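You operate a simulated robot arm through the tools that you are given. There is no shell and no other tool. Be economical: measure what you need, move in short steps, check, and stop when the job is done.

The job below is to be done with a simulated two-armed robot. You get a single attempt, and the scene is never put back.

Task
Pick up the green bottle from the orange-edged bench with one hand, pass it to the other hand and put it on the white-edged bench. Set down upright: bottle.

Only the result counts: the job must be done as asked and must still hold three seconds after the hand-in. Knocking over, shifting, dropping, spilling or breaking anything else fails it.

Robot
Two 6-joint arms with two-finger parallel grippers on one trunk, on a base that drives. Base frame: it is fixed to the floor where the robot stands at the start and does not move with it; the origin is under the middle of the robot, x ahead of it, y to its left, z up; the surface under the hand at the start is at about z = 780. Units: mm, rad, N and s.
The left shoulder is at the start at [60, 187, 1097], the right one opposite. With the tool pointing down near the work surface each hand reaches from about 240 to 620 mm from the robot's upright axis, wherever it stands, measured 20 degrees to its own side. Places, roughly: white-edged bench [-1500, 1100, 900]. Payload 1.57 kg a hand.
The TCP of each hand is the grasp point between the finger pads, 30 mm short of the fingertips. In the tool frame z runs along the fingers and y along their closing line. The gripper opens to 110 mm. The fingers are 24 mm wide and 12 mm thick; the gripper's body (48 by 112 mm) begins 78 mm behind the TCP.
Orientation is that of the tool frame in the base frame, as a unit quaternion [x, y, z, w]. With the fingers straight down and closing along the base's y, the tool's x points along the base's -x, its y along +y and its z along -z.

Tools
- The arms move only by the tool jog_arm. It takes "left_rows", "right_rows" or both (then of equal length, played together; a hand with none holds still); each is one flat list of numbers, 7 for each row, row after row: the turn, a rotation vector about the tool's x, y, z in units of 60 degrees (1.0 is 60 degrees), then the shift along the tool's x, y, z in units of 400 mm (1.0 is 400 mm), then the finger opening in mm, from 0 to 110. In form: [ax, ay, az, x, y, z, hand, ax, ay, az, x, y, z, hand, ...]. A call has 1 to 20 rows; each row is the pose to reach, as a shift and turn from the pose commanded when the call began, along the tool's axes at that moment. A call with a number of a shift or a turn outside -1 to 1 is refused whole. A row lasts 0.2 s, in which the tool goes at most 50 mm and 0.15 rad; a call with a longer step from one row to the next is refused whole, and so is a gripper value outside its range. A pose out of reach is approached as far as the arm can. The call stops where the force on the tool passes 40 N (or 10 N more than at its start, if that is more) or the arm is blocked; 0.2 s more then pass. The fingers move at their own pace (about 153 mm/s each) and stop on an object; they squeeze with about 43 N. The grip force told is the motor's: it shows also when the fingers shut on nothing. Time passes only in rows, and 0.2 s behind the last, so rows that repeat a pose let the fingers close. The reply holds the time, the measured pose of the TCP, the force on the tool along the base axes, the opening and the grip force, in the units named above and with some noise, with the torque about the TCP (base axes, N m) and any sound that the robot's microphone picked up.
- Cameras (640 x 400 px; columns grow to the right, rows downward): "scene" is now at [7.1, -15.8, 1627.9]; the picture's right is [-0.23, -0.97, 0.00], its down [-0.82, 0.20, -0.54] and it looks along [0.52, -0.12, -0.84] (base axes); focal length 250 px, centre (320, 200). "left" rides on the left gripper at [70, -16, -141] in its tool frame; the picture's right is [0.23, 0.97, 0.00], its down [-0.86, 0.20, -0.48] and it looks along [-0.47, 0.11, 0.88] (tool axes); focal length 222 px, centre (320, 200). "right" rides on the right gripper at [70, 16, -141] in its tool frame; the picture's right is [-0.23, 0.97, 0.00], its down [-0.86, -0.20, -0.48] and it looks along [-0.47, -0.11, 0.88] (tool axes); focal length 222 px, centre (320, 200). There is no depth. A picture from a camera that has moved, and an enlarged one, comes with that camera's place and axes in the base frame and with its lens.
- snapshot(camera): a new picture of that camera. The clock stands still meanwhile.
- lift_body(by): slides the trunk up (or, below 0, down) by that many mm; the arms and the scene camera ride with it, the base frame stays. It gives what a move gives, with no picture.
- roll_base(legs): drives the robot by 1 to 6 legs, each [ahead, left, turn to the left] in mm, mm and rad, along the robot's own axes; the way and the turn of a leg run together, so that a leg with both is an arc; at most 1500 mm and 3.142 rad a leg. The arms and the cameras ride along, it lands a little off, and it stops where it bumps. It gives what a move gives.
- head_to(pan, tilt): turns the head with the scene camera to pan (to the left, within 1.501 rad either way) and tilt (down, from -0.506 to 1.204), counted from straight ahead of the robot. It gives what a move gives.
- enlarge(camera, box): a new picture of the part [left, top, right, bottom] of that camera's present view, enlarged. The clock stands still meanwhile.
- close_job(): hands the job in; it is judged then, once.

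Go step by step. Nothing tells you exact positions but the pictures and the camera data: compare them with the known pose of the tool, close in by small moves and look again before you grip or let go. The budget is 120 turns and 92 pictures, counting those below and the enlarged ones. Unless the task says otherwise, let go and move clear before handing in, and close with one line.

The tools are called after ">>>" as name(argument=value, ...) on one line, values as JSON. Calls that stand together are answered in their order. jog_arm: Moves the arms, as the interface text tells. Its arguments: {"type":"object","properties":{"left_rows":{"type":"array","items":{"type":"number"}},"right_rows":{"type":"array","items":{"type":"number"}}},"required":[]} The other tools are called the same way: lift_body (by) slides the trunk up or down; roll_base (legs) drives the base; head_to (pan, tilt) turns the head that bears the scene camera; snapshot (camera) takes a picture; enlarge (camera, box) takes an enlarged picture of a part of a camera's view; close_job () hands the job in.

At the start:

```text
t: 0.0
left_position: [512.3, 192.4, 1017.3]
left_ee_rot: [0.0, 1.0, 0.0, 0.0]
left_force: [-1.3, 0.5, -1.2]
left_torque: [-0.01, -0.03, 0.0]
left_grip_width: 109.9
left_grip_force: 0.0
right_position: [418.0, -209.4, 1081.0]
right_ee_rot: [-0.001, 1.0, 0.0, 0.0]
right_force: [0.0, 0.4, -0.3]
right_torque: [-0.02, -0.05, -0.01]
right_grip_width: 109.8
right_grip_force: 0.1
trunk travel left (down, up): [-725.0, 265.0]
robot x, y, heading: [-1.3, -1.5, -0.004]
head pan, tilt: [-0.236, 1.005]
```

scene: 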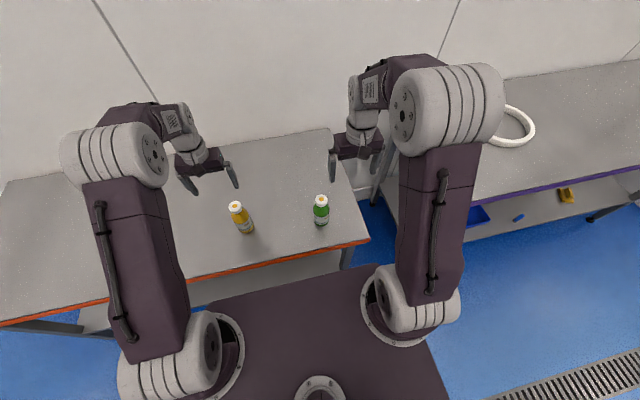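
right: 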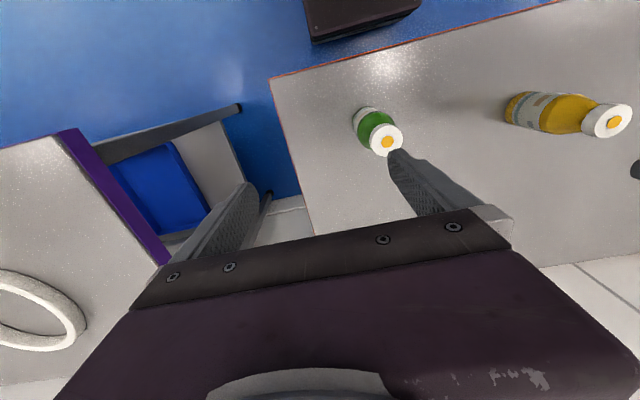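
left: 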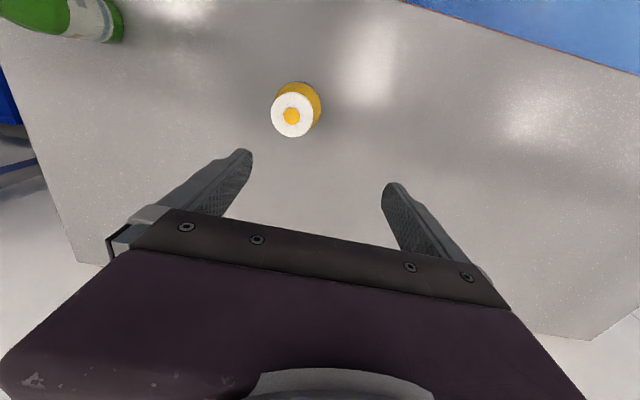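

The green bottle stands near (437, -120), with its top at about z 935, and the yellow bottle is about 280 mm to its left. I'll take a closer look at the bottle's shape and then look round to the white bench.

>>> enlarge(camera="scene", box=[280, 170, 360, 240])

>>> enlarge(camera="right", box=[320, 80, 440, 180])

>>> head_to(pan=1.5, tilt=0.4)

>>> snapshot(camera="scene")

```text
5.71 times, centred on (320, 205) of scene
camera zoom: at [7.1, -15.8, 1627.9], right [-0.23, -0.97, 0.0], down [-0.82, 0.2, -0.54], along [0.52, -0.12, -0.84], focal length 1430 px, centre (320, 171)
```

zoom: 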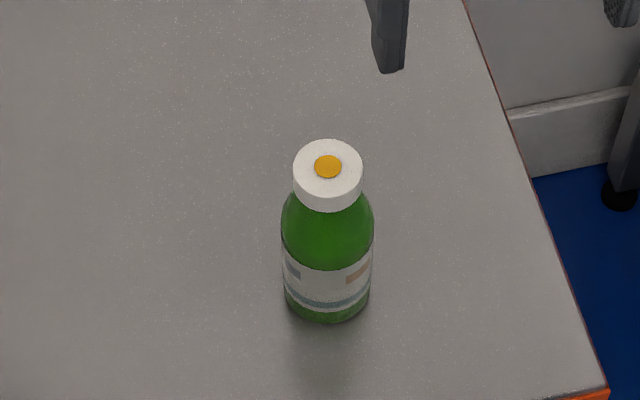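

```text
4.00 times, centred on (380, 130) of right
camera zoom: at [348.7, -194.1, 1223.6], right [0.23, 0.97, 0.0], down [0.86, -0.2, 0.48], along [0.47, -0.11, -0.88], focal length 888 px, centre (80, 480)
```

zoom: 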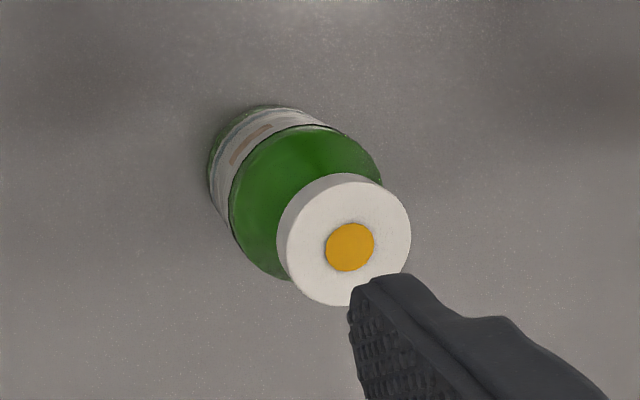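

```text
t: 1.8
left_position: [513.0, 191.3, 1015.5]
left_ee_rot: [0.0, 1.0, -0.001, 0.0]
left_force: [-0.5, -0.3, 0.2]
left_torque: [0.01, -0.02, -0.03]
left_grip_width: 110.2
left_grip_force: 0.1
right_position: [418.7, -209.8, 1081.6]
right_ee_rot: [0.0, 1.0, 0.0, 0.0]
right_force: [-0.1, -0.2, -0.2]
right_torque: [-0.01, 0.02, -0.04]
right_grip_width: 110.2
right_grip_force: 0.1
trunk travel left (down, up): [-725.0, 265.0]
robot x, y, heading: [3.2, 3.4, 0.005]
head pan, tilt: [1.499, 0.4]
```

```text
86 pictures are left
camera scene: at [-53.5, 92.8, 1678.5], right [1.0, -0.07, 0.0], down [-0.03, -0.39, -0.92], along [0.07, 0.92, -0.39], focal length 250 px, centre (320, 200)
```

scene: 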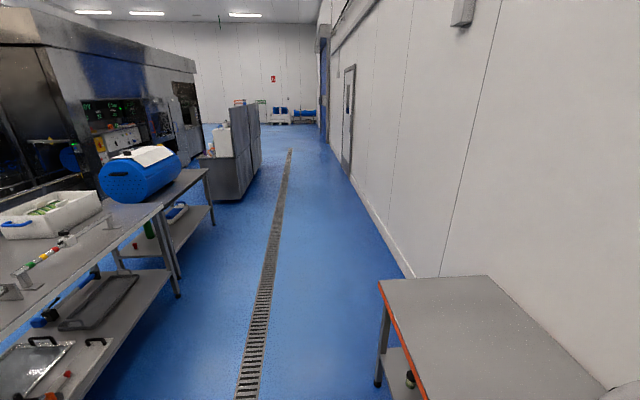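

The bottle is about 56 mm wide and 150 mm tall, with a 40 mm cap. I'll bring the right hand above it and check with the wrist camera.

>>> jog_arm(right_rows=[0, 0, 0, -0.014, 0.056, 0.05, 110, 0, 0, 0, -0.028, 0.112, 0.1, 110, 0, 0, 0, -0.043, 0.169, 0.15, 110, 0, 0, 0, -0.0575, 0.225, 0.2025, 110, 0, 0, 0, -0.0575, 0.225, 0.2025, 110])

>>> snapshot(camera="right")

>>> head_to(pan=-0.236, tilt=0.9)

>>> snapshot(camera="scene")

```text
t: 3.0
left_position: [512.0, 191.6, 1017.0]
left_ee_rot: [0.0, 1.0, 0.001, 0.0]
left_force: [0.1, 0.7, 0.6]
left_torque: [0.0, 0.0, 0.06]
left_grip_width: 109.7
left_grip_force: 0.0
right_position: [440.5, -121.6, 999.2]
right_ee_rot: [0.0, 1.0, 0.0, 0.0]
right_force: [-1.5, -0.5, 0.5]
right_torque: [0.03, -0.01, 0.0]
right_grip_width: 110.0
right_grip_force: 0.2
trunk travel left (down, up): [-725.0, 265.0]
robot x, y, heading: [0.1, -0.6, 0.0]
head pan, tilt: [1.499, 0.4]
```

```text
85 pictures are left
camera right: at [371.4, -105.4, 1141.1], right [0.23, 0.97, 0.0], down [0.85, -0.2, 0.48], along [0.47, -0.11, -0.88], focal length 222 px, centre (320, 200)
```

right: 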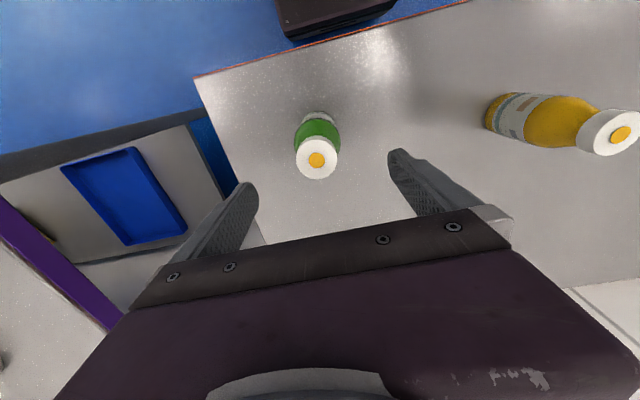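

```text
t: 4.7
left_position: [512.9, 192.1, 1016.3]
left_ee_rot: [0.0, 1.0, 0.0, 0.0]
left_force: [0.8, 0.4, 0.4]
left_torque: [-0.04, -0.01, 0.01]
left_grip_width: 110.0
left_grip_force: 0.0
right_position: [441.2, -121.3, 998.4]
right_ee_rot: [0.0, 1.0, 0.0, 0.0]
right_force: [-0.3, 0.5, 0.6]
right_torque: [0.0, -0.02, 0.01]
right_grip_width: 109.9
right_grip_force: 0.1
trunk travel left (down, up): [-725.0, 265.0]
robot x, y, heading: [3.8, -2.7, -0.004]
head pan, tilt: [-0.236, 0.901]
```

```text
84 pictures are left
camera scene: at [13.2, -17.2, 1635.6], right [-0.23, -0.97, 0.0], down [-0.76, 0.18, -0.62], along [0.6, -0.14, -0.78], focal length 250 px, centre (320, 200)
```

scene: 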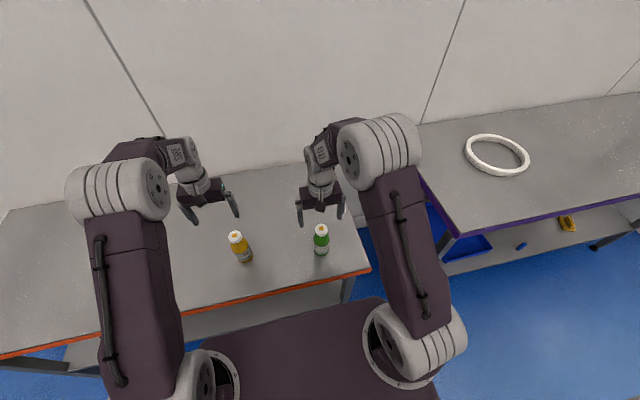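

The bottle reads as (440, -124), which is almost under the hand. I'll go down to z≈875 with the fingers open and check before closing.

>>> jog_arm(right_rows=[0, 0, 0, 0, -0.006, 0.08, 110, 0, 0, 0, 0, -0.006, 0.16, 110, 0, 0, 0, 0, -0.006, 0.24, 110, 0, 0, 0, 0, -0.006, 0.31, 110, 0, 0, 0, 0, -0.006, 0.31, 110])

>>> snapshot(camera="right")

>>> enlarge(camera="scene", box=[280, 190, 360, 270])

```text
t: 5.9
left_position: [513.0, 192.1, 1017.5]
left_ee_rot: [0.001, 1.0, 0.0, 0.001]
left_force: [-0.3, -0.6, 0.0]
left_torque: [0.03, -0.01, 0.04]
left_grip_width: 109.9
left_grip_force: 0.0
right_position: [440.7, -122.6, 875.2]
right_ee_rot: [0.0, 1.0, 0.0, 0.0]
right_force: [-0.4, -0.4, -0.3]
right_torque: [0.02, 0.0, -0.04]
right_grip_width: 110.0
right_grip_force: 0.1
trunk travel left (down, up): [-725.0, 265.0]
robot x, y, heading: [2.1, -0.3, 0.0]
head pan, tilt: [-0.236, 0.901]
```

```text
83 pictures are left
camera right: at [370.6, -106.4, 1017.7], right [0.23, 0.97, 0.0], down [0.85, -0.2, 0.48], along [0.47, -0.11, -0.88], focal length 222 px, centre (320, 200)
```

right: 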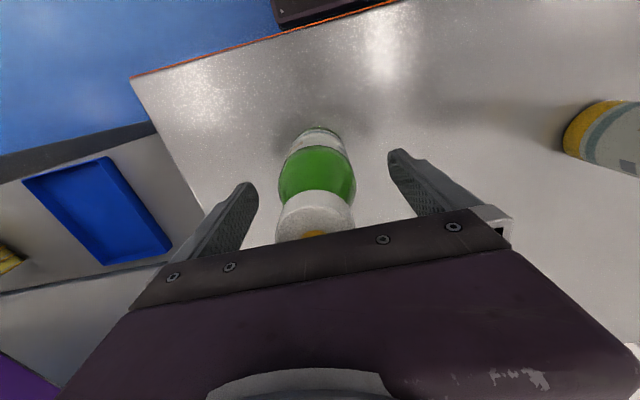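

```text
5.00 times, centred on (320, 230) of scene
camera zoom: at [12.7, -17.1, 1635.5], right [-0.23, -0.97, 0.0], down [-0.76, 0.18, -0.62], along [0.6, -0.15, -0.78], focal length 1252 px, centre (320, 50)
```

zoom: 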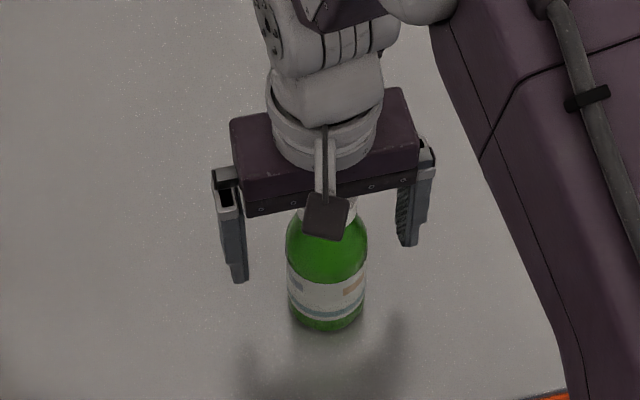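

The bottle is centred between the fingers. I'll close and lift.

>>> jog_arm(right_rows=[0, 0, 0, 0.006, -0.003, 0, 80, 0, 0, 0, 0.006, -0.003, 0, 50, 0, 0, 0, 0.006, -0.003, 0, 40, 0, 0, 0, 0.006, -0.003, 0, 35, 0, 0, 0, 0.006, -0.003, 0, 35])

```text
t: 7.1
left_position: [512.4, 190.7, 1016.6]
left_ee_rot: [-0.001, 1.0, 0.001, 0.0]
left_force: [0.3, 0.4, -0.6]
left_torque: [-0.05, 0.0, 0.0]
left_grip_width: 110.0
left_grip_force: 0.1
right_position: [439.2, -123.5, 875.5]
right_ee_rot: [0.0, 1.0, 0.0, 0.0]
right_force: [0.2, -0.1, -1.0]
right_torque: [0.02, 0.03, 0.0]
right_grip_width: 57.0
right_grip_force: 42.9
trunk travel left (down, up): [-725.0, 265.0]
robot x, y, heading: [-1.8, -2.5, -0.001]
head pan, tilt: [-0.236, 0.901]
```

The grip holds at a width of 57 mm. I'll lift straight up by 160 mm.

>>> jog_arm(right_rows=[0, 0, 0, 0, 0, -0.03, 35, 0, 0, 0, 0, 0, -0.1, 35, 0, 0, 0, 0, 0, -0.2, 35, 0, 0, 0, 0, 0, -0.3, 35, 0, 0, 0, 0, 0, -0.4, 35, 0, 0, 0, 0, 0, -0.4, 35])

>>> snapshot(camera="scene")

```text
t: 8.5
left_position: [512.4, 191.1, 1016.2]
left_ee_rot: [0.0, 1.0, 0.0, 0.0]
left_force: [-0.7, 0.5, 0.1]
left_torque: [0.01, 0.0, 0.01]
left_grip_width: 109.6
left_grip_force: 0.1
right_position: [439.8, -123.8, 1037.1]
right_ee_rot: [0.0, 1.0, 0.0, -0.001]
right_force: [-0.5, -0.9, -2.7]
right_torque: [-0.02, 0.04, 0.01]
right_grip_width: 56.7
right_grip_force: 42.6
trunk travel left (down, up): [-725.0, 265.0]
robot x, y, heading: [-0.3, 1.3, -0.002]
head pan, tilt: [-0.236, 0.901]
```

```text
81 pictures are left
camera scene: at [14.3, -17.4, 1635.5], right [-0.23, -0.97, 0.0], down [-0.76, 0.18, -0.62], along [0.6, -0.14, -0.78], focal length 250 px, centre (320, 200)
```

scene: 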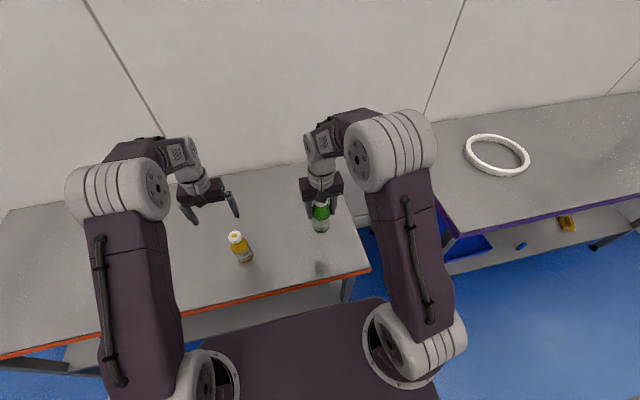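

The bottle is held firmly. I'll back away from the bench so the handover happens in clear space.

>>> roll_base(legs=[[-450, 0, 0]])

>>> jog_arm(left_rows=[0, -0.12, 0, 0, 0, 0, 110, 0, -0.24, 0, 0, 0, 0, 110, 0, -0.36, 0, 0, 0, 0, 110, 0, -0.48, 0, 0, 0, 0, 110, 0, -0.6, 0, 0, 0, 0, 110, 0, -0.72, 0, 0, 0, 0, 110, 0, -0.84, 0, 0, 0, 0, 110, 0, -0.93, 0, 0, 0, 0, 110, 0, -1, 0, 0, 0, 0, 110], right_rows=[0, 0, -0.1, 0, 0.02, 0, 35, 0, 0, -0.2, 0, 0.04, 0, 35, 0, 0, -0.3, 0, 0.07, 0, 35, 0, 0, -0.4, 0, 0.1, 0, 35, 0, 0, -0.5, 0, 0.13, 0, 35, 0, 0, -0.6, 0, 0.16, 0, 35, 0, 0, -0.7, 0, 0.19, 0, 35, 0, 0, -0.75, 0, 0.21, 0, 35, 0, 0, -0.75, 0, 0.21, 0, 35])

>>> head_to(pan=0, tilt=0.9)

>>> snapshot(camera="scene")

```text
t: 11.3
left_position: [59.5, 188.7, 1017.1]
left_ee_rot: [0.005, 1.0, 0.0, -0.001]
left_force: [0.1, 0.3, -0.7]
left_torque: [-0.01, -0.03, -0.01]
left_grip_width: 109.9
left_grip_force: 0.0
right_position: [-15.4, -125.2, 1036.8]
right_ee_rot: [0.005, 1.0, -0.001, -0.001]
right_force: [0.2, -0.5, -2.7]
right_torque: [-0.03, -0.02, 0.0]
right_grip_width: 57.1
right_grip_force: 43.5
trunk travel left (down, up): [-725.0, 265.0]
robot x, y, heading: [-454.1, 0.4, -0.011]
head pan, tilt: [-0.236, 0.901]
```

```text
t: 13.3
left_position: [73.3, 188.1, 1030.0]
left_ee_rot: [0.004, 0.868, -0.002, 0.497]
left_force: [0.0, -0.4, 0.8]
left_torque: [0.0, -0.01, 0.02]
left_grip_width: 110.2
left_grip_force: 0.1
left hand out of reach, approached as far as the arm can: row 9
right_position: [-14.9, -41.3, 1035.9]
right_ee_rot: [-0.378, 0.926, 0.0, 0.0]
right_force: [0.3, 0.2, -3.7]
right_torque: [-0.04, 0.03, -0.02]
right_grip_width: 56.9
right_grip_force: 43.3
trunk travel left (down, up): [-725.0, 265.0]
robot x, y, heading: [-453.6, -0.5, -0.01]
head pan, tilt: [-0.236, 0.901]
```

```text
t: 14.0
left_position: [71.9, 188.2, 1029.6]
left_ee_rot: [0.004, 0.868, -0.003, 0.496]
left_force: [-0.2, -0.1, -0.1]
left_torque: [0.01, 0.02, -0.03]
left_grip_width: 110.3
left_grip_force: 0.1
right_position: [-14.7, -41.6, 1035.6]
right_ee_rot: [-0.379, 0.926, 0.0, 0.0]
right_force: [-0.6, -0.7, -2.5]
right_torque: [0.01, 0.01, 0.04]
right_grip_width: 56.8
right_grip_force: 43.5
trunk travel left (down, up): [-725.0, 265.0]
robot x, y, heading: [-453.4, 2.1, -0.007]
head pan, tilt: [0.0, 0.901]
```

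```text
80 pictures are left
camera scene: at [-439.0, 2.3, 1635.5], right [-0.01, -1.0, 0.0], down [-0.78, 0.01, -0.62], along [0.62, -0.01, -0.78], focal length 250 px, centre (320, 200)
```

scene: 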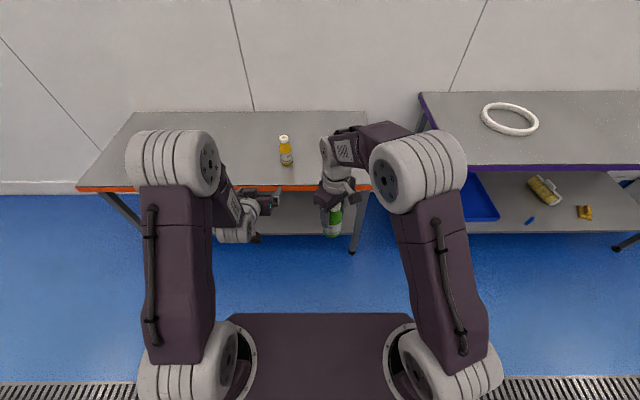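

The left hand is cramped pointing forwards, so I'll have it point to the robot's right (-y) and bring the bottle further forward with the right hand at no yaw. I'll do this in two stages.

>>> jog_arm(left_rows=[0.08, 0, 0.047, -0.008, -0.008, 0, 110, 0.162, 0, 0.094, -0.016, -0.018, 0, 110, 0.244, 0, 0.141, -0.024, -0.026, 0, 110, 0.325, 0, 0.188, -0.032, -0.035, 0, 110, 0.406, 0, 0.235, -0.04, -0.044, 0, 110, 0.488, 0, 0.282, -0.048, -0.053, 0, 110, 0.569, 0, 0.329, -0.056, -0.062, 0, 110, 0.65, 0, 0.375, -0.06, -0.07, 0, 110], right_rows=[0, 0, 0.09, -0.028, -0.0186, 0, 35, 0, 0, 0.18, -0.056, -0.037, 0, 35, 0, 0, 0.28, -0.084, -0.056, 0, 35, 0, 0, 0.38, -0.112, -0.074, 0, 35, 0, 0, 0.47, -0.14, -0.093, 0, 35, 0, 0, 0.57, -0.167, -0.111, 0, 35, 0, 0, 0.66, -0.195, -0.13, 0, 35, 0, 0, 0.75, -0.223, -0.1485, 0, 35])

```text
t: 15.8
left_position: [85.5, 161.3, 1050.4]
left_ee_rot: [0.335, 0.799, -0.194, 0.46]
left_force: [-0.1, -1.0, 0.0]
left_torque: [-0.04, 0.01, -0.04]
left_grip_width: 110.2
left_grip_force: 0.1
right_position: [89.0, -21.8, 1035.7]
right_ee_rot: [0.006, 1.0, 0.001, -0.002]
right_force: [0.6, -0.7, -3.3]
right_torque: [-0.03, 0.0, -0.01]
right_grip_width: 56.9
right_grip_force: 43.3
trunk travel left (down, up): [-725.0, 265.0]
robot x, y, heading: [-452.4, 2.4, -0.009]
head pan, tilt: [0.0, 0.901]
```

>>> jog_arm(left_rows=[0.08, 0, 0.047, -0.007, -0.012, 0.012, 110, 0.162, 0, 0.094, -0.014, -0.025, 0.025, 110, 0.244, 0, 0.141, -0.021, -0.038, 0.037, 110, 0.325, 0, 0.188, -0.028, -0.051, 0.05, 110, 0.406, 0, 0.235, -0.035, -0.064, 0.062, 110, 0.488, 0, 0.282, -0.042, -0.077, 0.074, 110, 0.569, 0, 0.329, -0.05, -0.09, 0.087, 110, 0.65, 0, 0.375, -0.057, -0.102, 0.099, 110, 0.65, 0, 0.375, -0.057, -0.102, 0.099, 110])

>>> snapshot(camera="scene")

>>> snapshot(camera="left")

```text
t: 17.6
left_position: [42.5, 12.7, 1007.2]
left_ee_rot: [0.586, 0.674, -0.271, 0.359]
left_force: [0.8, 1.8, 0.3]
left_torque: [0.05, -0.04, 0.06]
left_grip_width: 110.3
left_grip_force: 0.1
left hand out of reach, approached as far as the arm can: row 2, 3, 4, 5, 6, 7, 8
right_position: [83.8, -31.4, 1031.9]
right_ee_rot: [0.006, 1.0, -0.011, -0.014]
right_force: [-1.2, -1.2, -4.2]
right_torque: [-0.02, 0.01, 0.0]
right_grip_width: 57.0
right_grip_force: 43.0
trunk travel left (down, up): [-725.0, 265.0]
robot x, y, heading: [-451.9, 0.8, -0.01]
head pan, tilt: [0.0, 0.901]
stopped in row 8 (right hand): the force on the tool passed its limit at 58 N (the readings are from after the stop); the commanded pose is now the measured one
```

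```text
79 pictures are left
camera scene: at [-438.5, 1.4, 1635.5], right [-0.01, -1.0, 0.0], down [-0.78, 0.01, -0.62], along [0.62, -0.01, -0.78], focal length 250 px, centre (320, 200)
```

scene: 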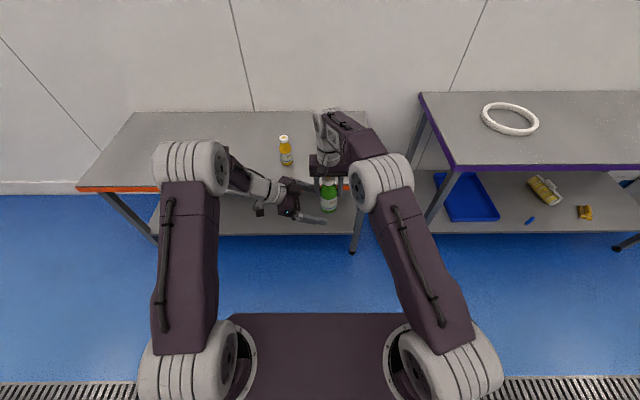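

```text
78 pictures are left
camera left: at [-2.5, 160.7, 1034.8], right [0.95, 0.3, -0.13], down [0.16, -0.1, 0.98], along [0.28, -0.95, -0.14], focal length 222 px, centre (320, 200)
```

left: 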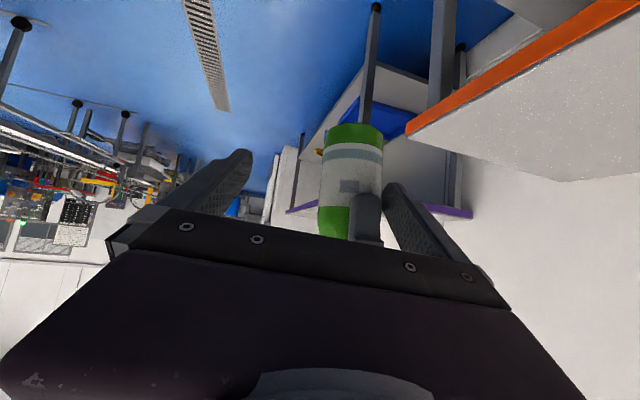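

The left arm hit a joint limit, drifted forwards and nudged the right hand, though the bottle is still held. I'll move the right hand away, level it and look again.

>>> jog_arm(right_rows=[-0.005, -0.007, 0, 0, -0.08, 0, 35, -0.01, -0.014, 0, 0, -0.16, 0, 35, -0.021, -0.027, 0, 0, -0.24, 0, 35, -0.021, -0.027, 0, 0, -0.24, 0, 35])

>>> snapshot(camera="left")

>>> snapshot(camera="right")

>>> enlarge(camera="scene", box=[220, 120, 420, 245])

```text
t: 18.6
left_position: [40.7, 12.2, 1008.7]
left_ee_rot: [0.586, 0.673, -0.271, 0.36]
left_force: [-0.3, -0.1, -0.1]
left_torque: [0.03, 0.01, 0.01]
left_grip_width: 110.1
left_grip_force: 0.0
right_position: [83.6, -126.9, 1034.2]
right_ee_rot: [0.006, 1.0, 0.001, 0.003]
right_force: [0.2, 0.4, -3.3]
right_torque: [0.03, 0.0, 0.02]
right_grip_width: 57.0
right_grip_force: 43.0
trunk travel left (down, up): [-725.0, 265.0]
robot x, y, heading: [-453.3, 2.7, -0.01]
head pan, tilt: [0.0, 0.901]
```

```text
77 pictures are left
camera left: at [-2.7, 161.4, 1034.6], right [0.95, 0.3, -0.13], down [0.16, -0.1, 0.98], along [0.28, -0.95, -0.14], focal length 222 px, centre (320, 200)
```

left: 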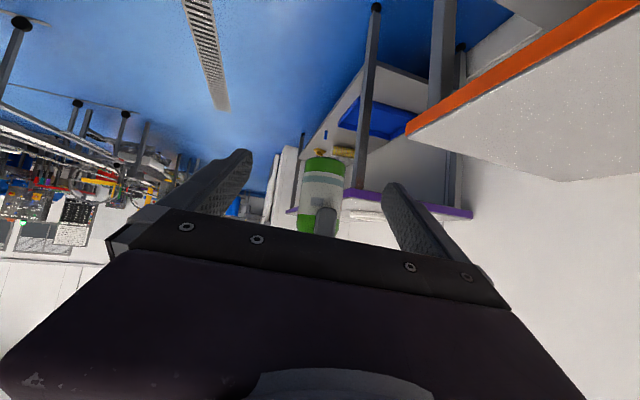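

```text
76 pictures are left
camera right: at [13.2, -109.5, 1176.0], right [0.24, 0.97, 0.0], down [0.85, -0.21, 0.48], along [0.47, -0.12, -0.88], focal length 222 px, centre (320, 200)
```

right: 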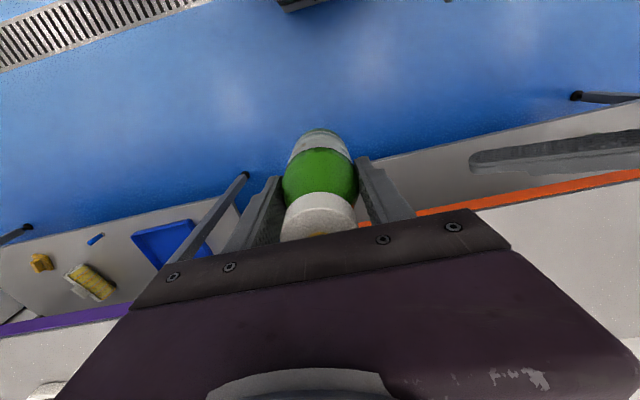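

```text
3.20 times, centred on (320, 182) of scene
camera zoom: at [-438.7, 2.7, 1635.5], right [-0.01, -1.0, 0.0], down [-0.78, 0.01, -0.62], along [0.62, -0.01, -0.78], focal length 801 px, centre (320, 256)
```

zoom: 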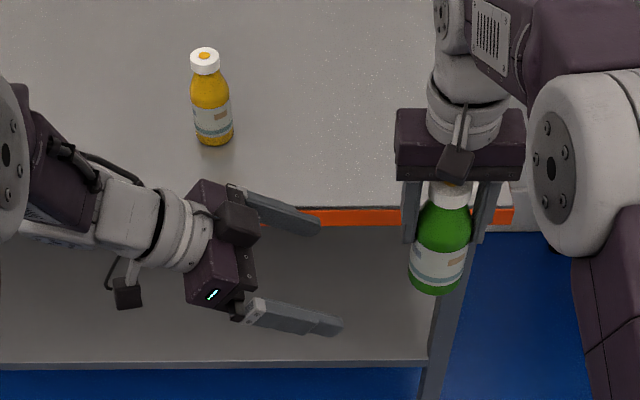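

I can see a dark box on the upper side of the left gripper that could foul the right fingers. I'll look at it closer.

>>> enlarge(camera="scene", box=[250, 165, 330, 225])

```text
6.67 times, centred on (290, 195) of scene
camera zoom: at [-438.7, 2.7, 1635.5], right [-0.01, -1.0, 0.0], down [-0.78, 0.01, -0.62], along [0.62, -0.01, -0.78], focal length 1669 px, centre (520, 233)
```

zoom: 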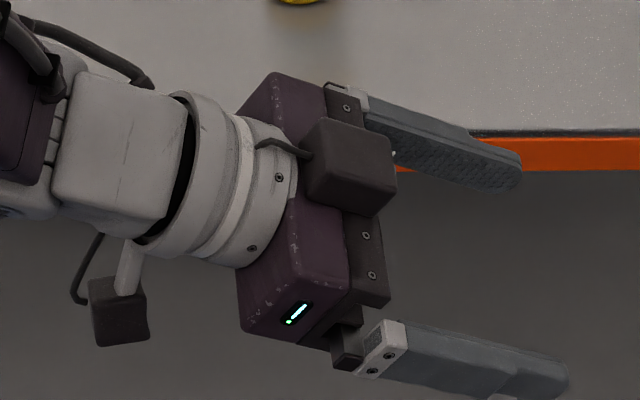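

The box means I need a different geometry: the left hand at 45° azimuth and 30° pitch, gripping low, with the right hand yawed so both close along the same line at different heights. I'll return the left hand to its reachable pose and yaw the right hand clockwise.

>>> jog_arm(left_rows=[-0.058, -0.011, -0.046, 0.015, 0.02, -0.04, 110, -0.116, -0.022, -0.092, 0.03, 0.04, -0.08, 110, -0.174, -0.033, -0.138, 0.044, 0.06, -0.12, 110, -0.233, -0.045, -0.184, 0.059, 0.08, -0.158, 110, -0.291, -0.056, -0.23, 0.074, 0.1, -0.2, 110, -0.35, -0.068, -0.276, 0.089, 0.12, -0.24, 110, -0.41, -0.079, -0.322, 0.104, 0.14, -0.28, 110, -0.465, -0.09, -0.367, 0.118, 0.159, -0.316, 110, -0.465, -0.09, -0.367, 0.118, 0.159, -0.316, 110], right_rows=[0, 0, 0.1, 0, 0, 0, 35, 0, 0, 0.2, 0, 0, 0, 35, 0, 0, 0.3, 0, 0, 0, 35, 0, 0, 0.4, 0, 0, 0, 35, 0, 0, 0.5, 0, 0, 0, 35, 0, 0, 0.6, 0, 0, 0, 35, 0, 0, 0.68, 0, 0, 0, 35, 0, 0, 0.75, 0, 0, 0, 35, 0, 0, 0.75, 0, 0, 0, 35])

```text
t: 20.6
left_position: [81.5, 151.6, 1049.9]
left_ee_rot: [0.331, 0.8, -0.191, 0.463]
left_force: [0.3, 0.2, -0.1]
left_torque: [0.01, -0.01, -0.05]
left_grip_width: 109.8
left_grip_force: 0.1
right_position: [84.8, -126.8, 1033.0]
right_ee_rot: [0.389, 0.921, 0.001, 0.001]
right_force: [-0.2, 0.1, -3.0]
right_torque: [0.0, 0.0, 0.04]
right_grip_width: 56.9
right_grip_force: 43.3
trunk travel left (down, up): [-725.0, 265.0]
robot x, y, heading: [-456.8, 1.7, -0.01]
head pan, tilt: [0.0, 0.901]
```

Both hands reached their poses. I'll move the left hand a little toward the middle to check reach.

>>> jog_arm(left_rows=[0, 0, 0, -0.009, -0.042, 0.015, 110, 0, 0, 0, -0.018, -0.085, 0.03, 110, 0, 0, 0, -0.027, -0.1275, 0.046, 110])

```text
t: 21.4
left_position: [61.0, 99.6, 1049.3]
left_ee_rot: [0.331, 0.8, -0.191, 0.463]
left_force: [-0.6, 0.1, -0.2]
left_torque: [0.03, 0.03, 0.0]
left_grip_width: 109.9
left_grip_force: 0.0
right_position: [82.3, -126.1, 1032.3]
right_ee_rot: [0.388, 0.922, 0.001, 0.002]
right_force: [0.1, -0.9, -3.1]
right_torque: [-0.01, -0.04, -0.02]
right_grip_width: 56.7
right_grip_force: 43.0
trunk travel left (down, up): [-725.0, 265.0]
robot x, y, heading: [-452.2, 1.7, -0.008]
head pan, tilt: [0.0, 0.901]
```

The left hand is well placed. I'll bring the bottle to a pre-handover point in front of it, along its axis.

>>> jog_arm(right_rows=[0, 0, 0, 0.017, 0.072, -0.039, 35, 0, 0, 0, 0.035, 0.144, -0.078, 35, 0, 0, 0, 0.052, 0.215, -0.117, 35, 0, 0, 0, 0.07, 0.287, -0.156, 35, 0, 0, 0, 0.087, 0.359, -0.195, 35, 0, 0, 0, 0.087, 0.359, -0.195, 35])

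>>> snapshot(camera="scene")

>>> snapshot(camera="left")

>>> snapshot(camera="right")

```text
t: 22.8
left_position: [59.4, 99.8, 1050.2]
left_ee_rot: [0.332, 0.799, -0.191, 0.463]
left_force: [-0.4, 0.2, 0.3]
left_torque: [0.0, 0.0, 0.01]
left_grip_width: 110.0
left_grip_force: 0.1
right_position: [97.9, -21.7, 1097.9]
right_ee_rot: [0.389, 0.921, 0.002, 0.001]
right_force: [-0.2, -0.2, -2.7]
right_torque: [0.0, -0.01, -0.02]
right_grip_width: 57.0
right_grip_force: 42.4
right hand out of reach, approached as far as the arm can: row 3, 4, 5, 6
trunk travel left (down, up): [-725.0, 265.0]
robot x, y, heading: [-454.7, 5.3, -0.01]
head pan, tilt: [0.0, 0.901]
```

```text
73 pictures are left
camera scene: at [-439.3, 2.7, 1635.5], right [-0.01, -1.0, 0.0], down [-0.78, 0.01, -0.62], along [0.62, -0.01, -0.78], focal length 250 px, centre (320, 200)
```

scene: 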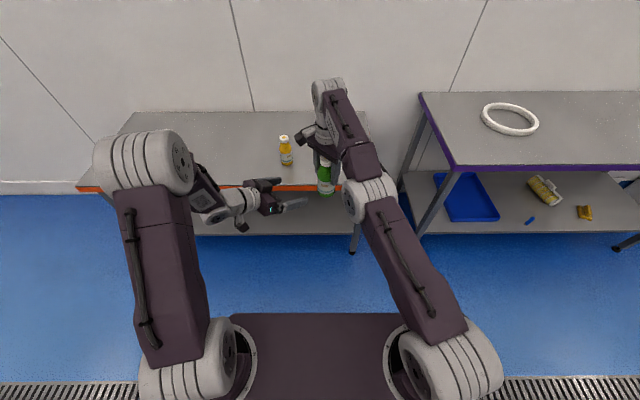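

```text
72 pictures are left
camera left: at [-63.2, 198.4, 1059.1], right [0.61, 0.77, -0.2], down [0.15, 0.13, 0.98], along [0.78, -0.63, -0.03], focal length 222 px, centre (320, 200)
```

left: 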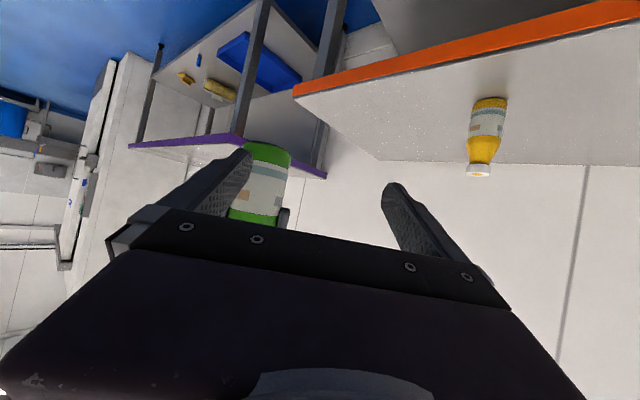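

```text
71 pictures are left
camera right: at [60.1, 39.1, 1239.8], right [0.86, 0.52, 0.0], down [0.45, -0.75, 0.48], along [0.25, -0.41, -0.88], focal length 222 px, centre (320, 200)
```

right: 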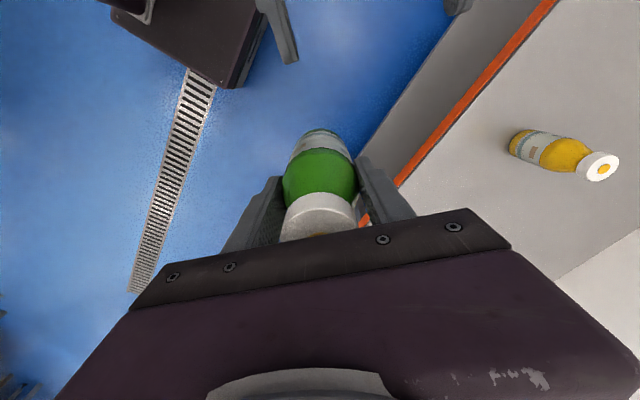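

The right arm runs out of reach there, so I'll meet closer in. The left hand will go below, and the right hand will lower the bottle down between the open left fingers.

>>> jog_arm(right_rows=[0, 0, 0, 0, -0.032, -0.034, 35, 0, 0, 0, 0, -0.064, -0.0675, 35, 0, 0, 0, 0, -0.064, -0.0675, 35])

>>> jog_arm(left_rows=[0, 0, 0, 0.05, 0.01, 0.03, 110, 0, 0, 0, 0.11, 0.02, 0.07, 110, 0, 0, 0, 0.15, 0, 0.0875, 110, 0, 0, 0, 0.13, -0.04, 0.12, 110, 0, 0, 0, 0.11, -0.09, 0.15, 110, 0, 0, 0, 0.093, -0.1415, 0.1885, 110, 0, 0, 0, 0.093, -0.1415, 0.1885, 110])

>>> snapshot(camera="scene")

```text
t: 23.6
left_position: [60.5, 98.9, 1049.5]
left_ee_rot: [0.332, 0.8, -0.192, 0.462]
left_force: [-0.4, -0.3, -0.3]
left_torque: [-0.02, 0.0, -0.02]
left_grip_width: 109.8
left_grip_force: 0.0
right_position: [91.7, -35.9, 1125.3]
right_ee_rot: [0.387, 0.922, -0.001, 0.0]
right_force: [0.0, 1.0, -3.6]
right_torque: [0.01, -0.05, -0.02]
right_grip_width: 57.0
right_grip_force: 42.2
right hand out of reach, approached as far as the arm can: row 1, 2, 3
trunk travel left (down, up): [-725.0, 265.0]
robot x, y, heading: [-453.5, 4.1, -0.004]
head pan, tilt: [0.0, 0.901]
```

```text
t: 25.2
left_position: [58.8, 27.0, 983.8]
left_ee_rot: [0.333, 0.801, -0.191, 0.46]
left_force: [1.1, 0.5, -0.4]
left_torque: [-0.02, 0.0, -0.01]
left_grip_width: 109.9
left_grip_force: 0.0
left hand out of reach, approached as far as the arm can: row 3, 4, 5, 6, 7
right_position: [92.1, -34.1, 1123.8]
right_ee_rot: [0.388, 0.922, -0.002, 0.0]
right_force: [-0.6, -0.1, -2.9]
right_torque: [-0.03, -0.02, 0.01]
right_grip_width: 56.9
right_grip_force: 43.1
trunk travel left (down, up): [-725.0, 265.0]
robot x, y, heading: [-456.1, 2.0, -0.002]
head pan, tilt: [0.0, 0.901]
```

```text
70 pictures are left
camera scene: at [-438.6, 3.0, 1635.5], right [-0.01, -1.0, 0.0], down [-0.78, 0.01, -0.62], along [0.62, -0.01, -0.78], focal length 250 px, centre (320, 200)
```

scene: 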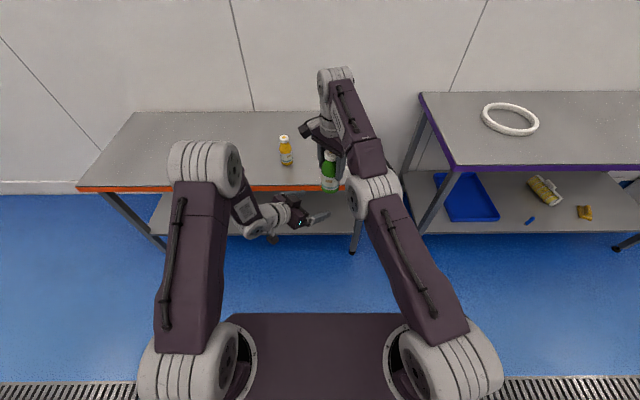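

Both hands are near the meeting point. I'll move the bottle over the open left fingers, still high, and look.

>>> jog_arm(right_rows=[0, 0, 0, 0.047, 0.0165, 0, 35, 0, 0, 0, 0.094, 0.033, 0, 35, 0, 0, 0, 0.1415, 0.0495, 0, 35, 0, 0, 0, 0.1415, 0.0495, 0, 35])

>>> snapshot(camera="left")

>>> enlarge(camera="scene", box=[220, 120, 420, 245])

```text
t: 26.2
left_position: [58.7, 26.3, 984.1]
left_ee_rot: [0.333, 0.801, -0.191, 0.459]
left_force: [0.6, 0.8, -0.3]
left_torque: [0.01, 0.01, -0.01]
left_grip_width: 110.1
left_grip_force: 0.0
right_position: [69.9, 23.1, 1124.8]
right_ee_rot: [0.389, 0.921, -0.001, 0.001]
right_force: [0.5, 0.4, -3.2]
right_torque: [0.02, -0.01, 0.01]
right_grip_width: 57.2
right_grip_force: 43.2
right hand out of reach, approached as far as the arm can: row 3, 4
trunk travel left (down, up): [-725.0, 265.0]
robot x, y, heading: [-455.2, -1.0, -0.009]
head pan, tilt: [0.0, 0.901]
```

```text
69 pictures are left
camera left: at [-64.7, 125.0, 994.8], right [0.61, 0.77, -0.2], down [0.15, 0.13, 0.98], along [0.78, -0.63, -0.04], focal length 222 px, centre (320, 200)
```

left: 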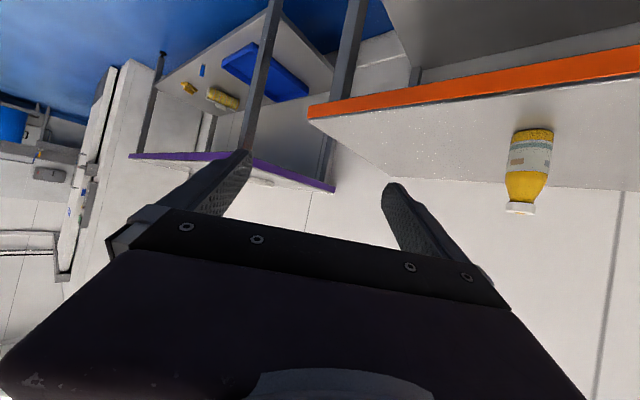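

```text
3.20 times, centred on (320, 182) of scene
camera zoom: at [-438.7, 2.0, 1635.5], right [-0.01, -1.0, 0.0], down [-0.78, 0.01, -0.62], along [0.62, -0.01, -0.78], focal length 801 px, centre (320, 256)
```

zoom: 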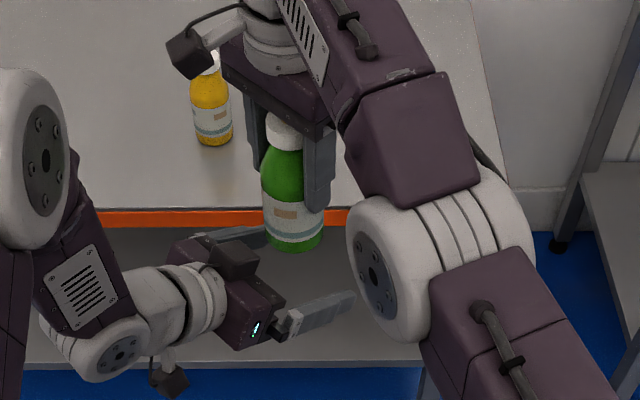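

The bottle is aligned above the left fingers. I'll lower it in between them.

>>> jog_arm(right_rows=[0, 0, 0, 0, 0, 0.05, 35, 0, 0, 0, 0, 0, 0.1, 35, 0, 0, 0, 0, 0, 0.15, 35, 0, 0, 0, 0, 0, 0.195, 35, 0, 0, 0, 0, 0, 0.195, 35])

>>> snapshot(camera="left")

>>> enlarge(camera="scene", box=[250, 140, 370, 215])

```text
t: 27.4
left_position: [58.5, 25.7, 984.9]
left_ee_rot: [0.333, 0.8, -0.191, 0.46]
left_force: [-0.4, -0.7, 0.3]
left_torque: [0.01, 0.04, 0.0]
left_grip_width: 110.1
left_grip_force: 0.2
right_position: [86.1, 31.0, 1054.6]
right_ee_rot: [0.389, 0.921, 0.0, 0.001]
right_force: [0.0, -0.1, -3.4]
right_torque: [0.01, 0.02, -0.01]
right_grip_width: 57.0
right_grip_force: 43.0
right hand out of reach, approached as far as the arm can: row 1, 2, 3, 4, 5
trunk travel left (down, up): [-725.0, 265.0]
robot x, y, heading: [-456.1, 4.3, -0.002]
head pan, tilt: [0.0, 0.901]
```

```text
67 pictures are left
camera left: at [-64.9, 125.2, 994.9], right [0.61, 0.77, -0.2], down [0.15, 0.13, 0.98], along [0.78, -0.63, -0.04], focal length 222 px, centre (320, 200)
```

left: 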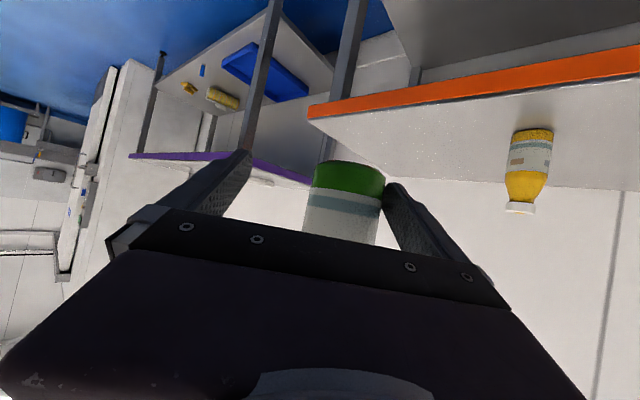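

```text
5.33 times, centred on (310, 178) of scene
camera zoom: at [-439.1, 2.3, 1635.5], right [-0.01, -1.0, 0.0], down [-0.78, 0.01, -0.62], along [0.62, -0.01, -0.78], focal length 1335 px, centre (373, 320)
```

zoom: 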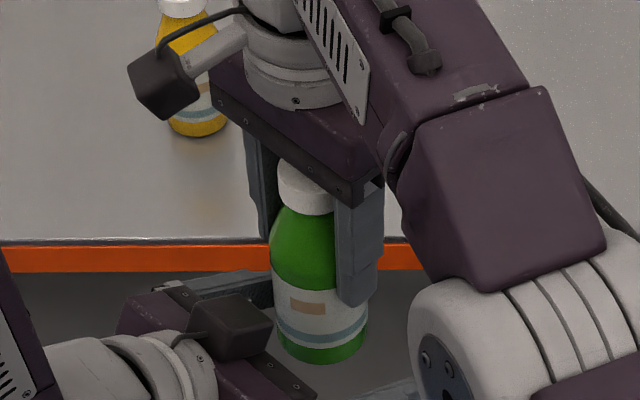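

The right hand settled slightly outward, so I'll shift the left hand by about 23 mm sideways and 8 mm up to centre on the bottle.

>>> jog_arm(left_rows=[0, 0, 0, -0.013, 0.029, 0.001, 110, 0, 0, 0, -0.026, 0.058, 0.002, 110, 0, 0, 0, -0.026, 0.058, 0.002, 110])

>>> snapshot(camera="left")

>>> enlarge(camera="scene", box=[250, 150, 370, 225])

```text
t: 28.2
left_position: [78.9, 37.4, 992.7]
left_ee_rot: [0.331, 0.8, -0.191, 0.462]
left_force: [0.5, -0.4, 0.1]
left_torque: [-0.02, 0.0, 0.0]
left_grip_width: 110.2
left_grip_force: 0.1
right_position: [87.1, 30.5, 1054.8]
right_ee_rot: [0.388, 0.922, 0.0, 0.001]
right_force: [-0.8, 1.2, -3.3]
right_torque: [0.0, 0.05, -0.01]
right_grip_width: 57.1
right_grip_force: 43.2
trunk travel left (down, up): [-725.0, 265.0]
robot x, y, heading: [-453.6, 5.6, -0.011]
head pan, tilt: [0.0, 0.901]
```

```text
65 pictures are left
camera left: at [-44.3, 136.6, 1002.1], right [0.61, 0.77, -0.2], down [0.15, 0.13, 0.98], along [0.78, -0.63, -0.03], focal length 222 px, centre (320, 200)
```

left: 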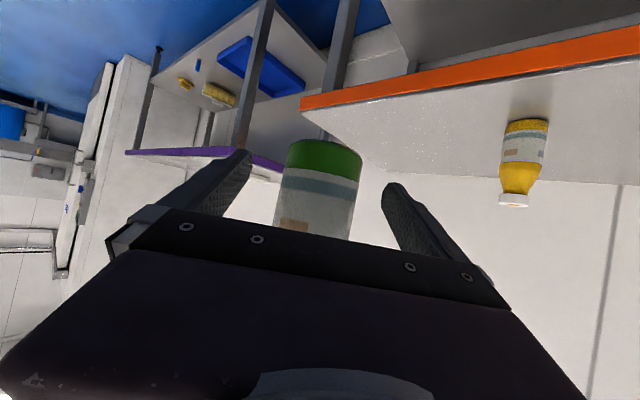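

```text
5.33 times, centred on (310, 188) of scene
camera zoom: at [-438.9, 2.2, 1635.5], right [-0.01, -1.0, 0.0], down [-0.78, 0.01, -0.62], along [0.62, -0.01, -0.78], focal length 1335 px, centre (373, 267)
```

zoom: 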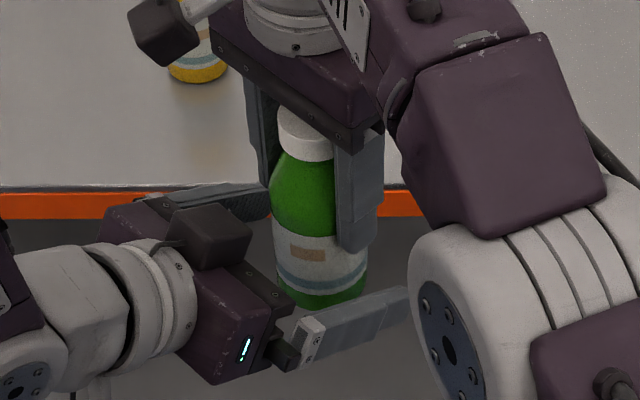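

The bottle is centred, and the left fingers sit below the right ones. I'll close the left hand.

>>> jog_arm(left_rows=[0, 0, 0, 0, 0, 0, 80, 0, 0, 0, 0, 0, 0, 62, 0, 0, 0, 0, 0, 0, 50, 0, 0, 0, 0, 0, 0, 35, 0, 0, 0, 0, 0, 0, 35])

```text
t: 29.4
left_position: [78.3, 38.9, 992.5]
left_ee_rot: [0.331, 0.8, -0.192, 0.463]
left_force: [1.5, 0.8, -0.6]
left_torque: [-0.36, 0.43, -0.09]
left_grip_width: 57.0
left_grip_force: 42.7
right_position: [86.4, 30.7, 1055.3]
right_ee_rot: [0.389, 0.921, -0.001, 0.0]
right_force: [-1.5, -1.6, -2.9]
right_torque: [0.35, -0.33, 0.07]
right_grip_width: 56.9
right_grip_force: 43.4
trunk travel left (down, up): [-725.0, 265.0]
robot x, y, heading: [-452.6, 1.8, -0.009]
head pan, tilt: [0.0, 0.901]
```

Both hands hold the bottle. I'll open the right hand and withdraw it away from the left hand.

>>> jog_arm(right_rows=[0, 0, 0, 0, 0, 0, 75, 0, 0, 0, 0, 0, 0, 110, 0, 0, 0, 0, 0, 0, 110, 0, 0, 0, -0.04, 0, 0, 110, 0, 0, 0, -0.12, 0, -0.02, 110, 0, 0, 0, -0.2, 0, -0.04, 110, 0, 0, 0, -0.25, -0.05, -0.06, 110], left_rows=[0, 0, 0, 0, 0, 0, 35, 0, 0, 0, 0, 0, 0, 35, 0, 0, 0, 0, 0, 0, 35, 0, 0, 0, 0, 0, 0, 35, 0, 0, 0, 0, 0, 0, 35, 0, 0, 0, 0, 0, 0, 35, 0, 0, 0, 0, 0, 0, 35])

>>> snapshot(camera="scene")

>>> snapshot(camera="left")

```text
t: 31.0
left_position: [78.5, 37.6, 992.9]
left_ee_rot: [0.331, 0.8, -0.191, 0.463]
left_force: [0.5, -0.6, -0.5]
left_torque: [0.04, 0.01, 0.0]
left_grip_width: 56.9
left_grip_force: 43.0
right_position: [117.1, -55.5, 1070.4]
right_ee_rot: [0.388, 0.921, 0.001, 0.001]
right_force: [0.2, 0.4, 0.5]
right_torque: [0.03, -0.03, -0.02]
right_grip_width: 110.0
right_grip_force: 0.1
right hand out of reach, approached as far as the arm can: row 5, 6, 7
trunk travel left (down, up): [-725.0, 265.0]
robot x, y, heading: [-453.3, 0.2, -0.012]
head pan, tilt: [0.0, 0.901]
```

```text
63 pictures are left
camera scene: at [-438.7, 1.3, 1635.5], right [-0.01, -1.0, 0.0], down [-0.78, 0.01, -0.62], along [0.62, -0.01, -0.78], focal length 250 px, centre (320, 200)
```

scene: 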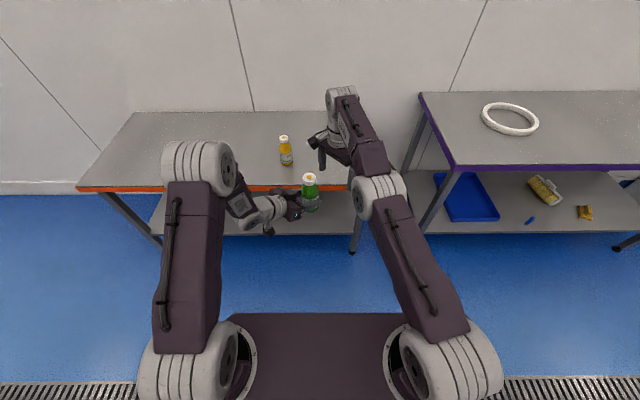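

```text
62 pictures are left
camera left: at [-44.4, 136.0, 1002.1], right [0.61, 0.77, -0.2], down [0.15, 0.13, 0.98], along [0.78, -0.63, -0.03], focal length 222 px, centre (320, 200)
```

left: 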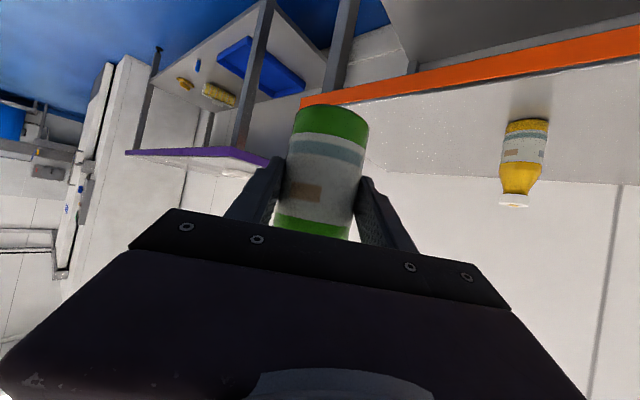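

The right hand is clear. The bottle looks lower in the left grip than before, so I'll check for tilt or slip.

>>> jog_arm(left_rows=[0, 0, 0, 0, 0, 0, 35, 0, 0, 0, 0, 0, 0, 35, 0, 0, 0, 0, 0, 0, 35, 0, 0, 0, 0, 0, 0, 35, 0, 0, 0, 0, 0, 0, 35])

>>> snapshot(camera="left")

>>> enlarge(camera="scene", box=[250, 150, 370, 225])

>>> snapshot(camera="right")

```text
t: 32.2
left_position: [78.2, 38.3, 991.9]
left_ee_rot: [0.332, 0.8, -0.192, 0.462]
left_force: [0.7, 0.1, -0.1]
left_torque: [-0.02, 0.02, -0.02]
left_grip_width: 56.6
left_grip_force: 43.1
right_position: [117.3, -54.6, 1071.2]
right_ee_rot: [0.388, 0.922, 0.001, 0.002]
right_force: [-0.1, -0.5, 0.0]
right_torque: [-0.03, 0.02, -0.02]
right_grip_width: 110.1
right_grip_force: 0.1
trunk travel left (down, up): [-725.0, 265.0]
robot x, y, heading: [-458.9, 3.0, -0.014]
head pan, tilt: [0.0, 0.901]
```

```text
61 pictures are left
camera left: at [-44.4, 136.6, 1002.0], right [0.61, 0.77, -0.2], down [0.15, 0.13, 0.98], along [0.78, -0.63, -0.03], focal length 222 px, centre (320, 200)
```

left: 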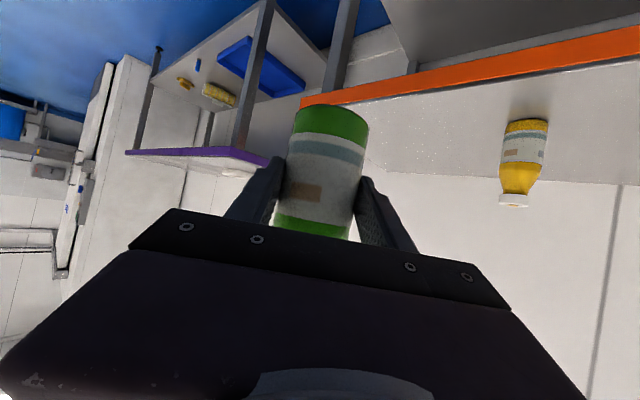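

```text
5.33 times, centred on (310, 188) of scene
camera zoom: at [-438.8, 2.4, 1635.5], right [-0.01, -1.0, 0.0], down [-0.78, 0.01, -0.62], along [0.62, -0.01, -0.78], focal length 1335 px, centre (373, 267)
```

zoom: 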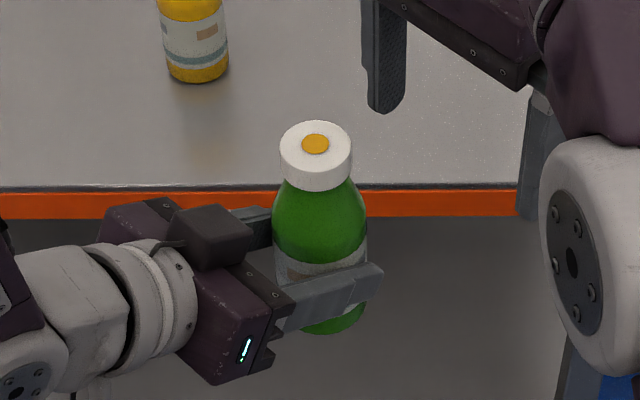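

```text
59 pictures are left
camera right: at [78.8, 7.0, 1212.8], right [0.86, 0.52, 0.0], down [0.45, -0.75, 0.48], along [0.25, -0.41, -0.88], focal length 222 px, centre (320, 200)
```

right: 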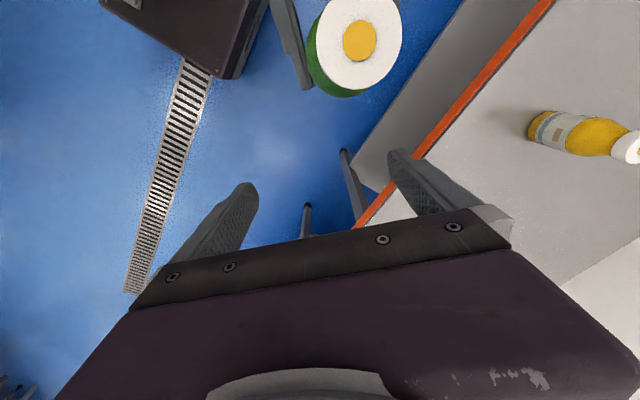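

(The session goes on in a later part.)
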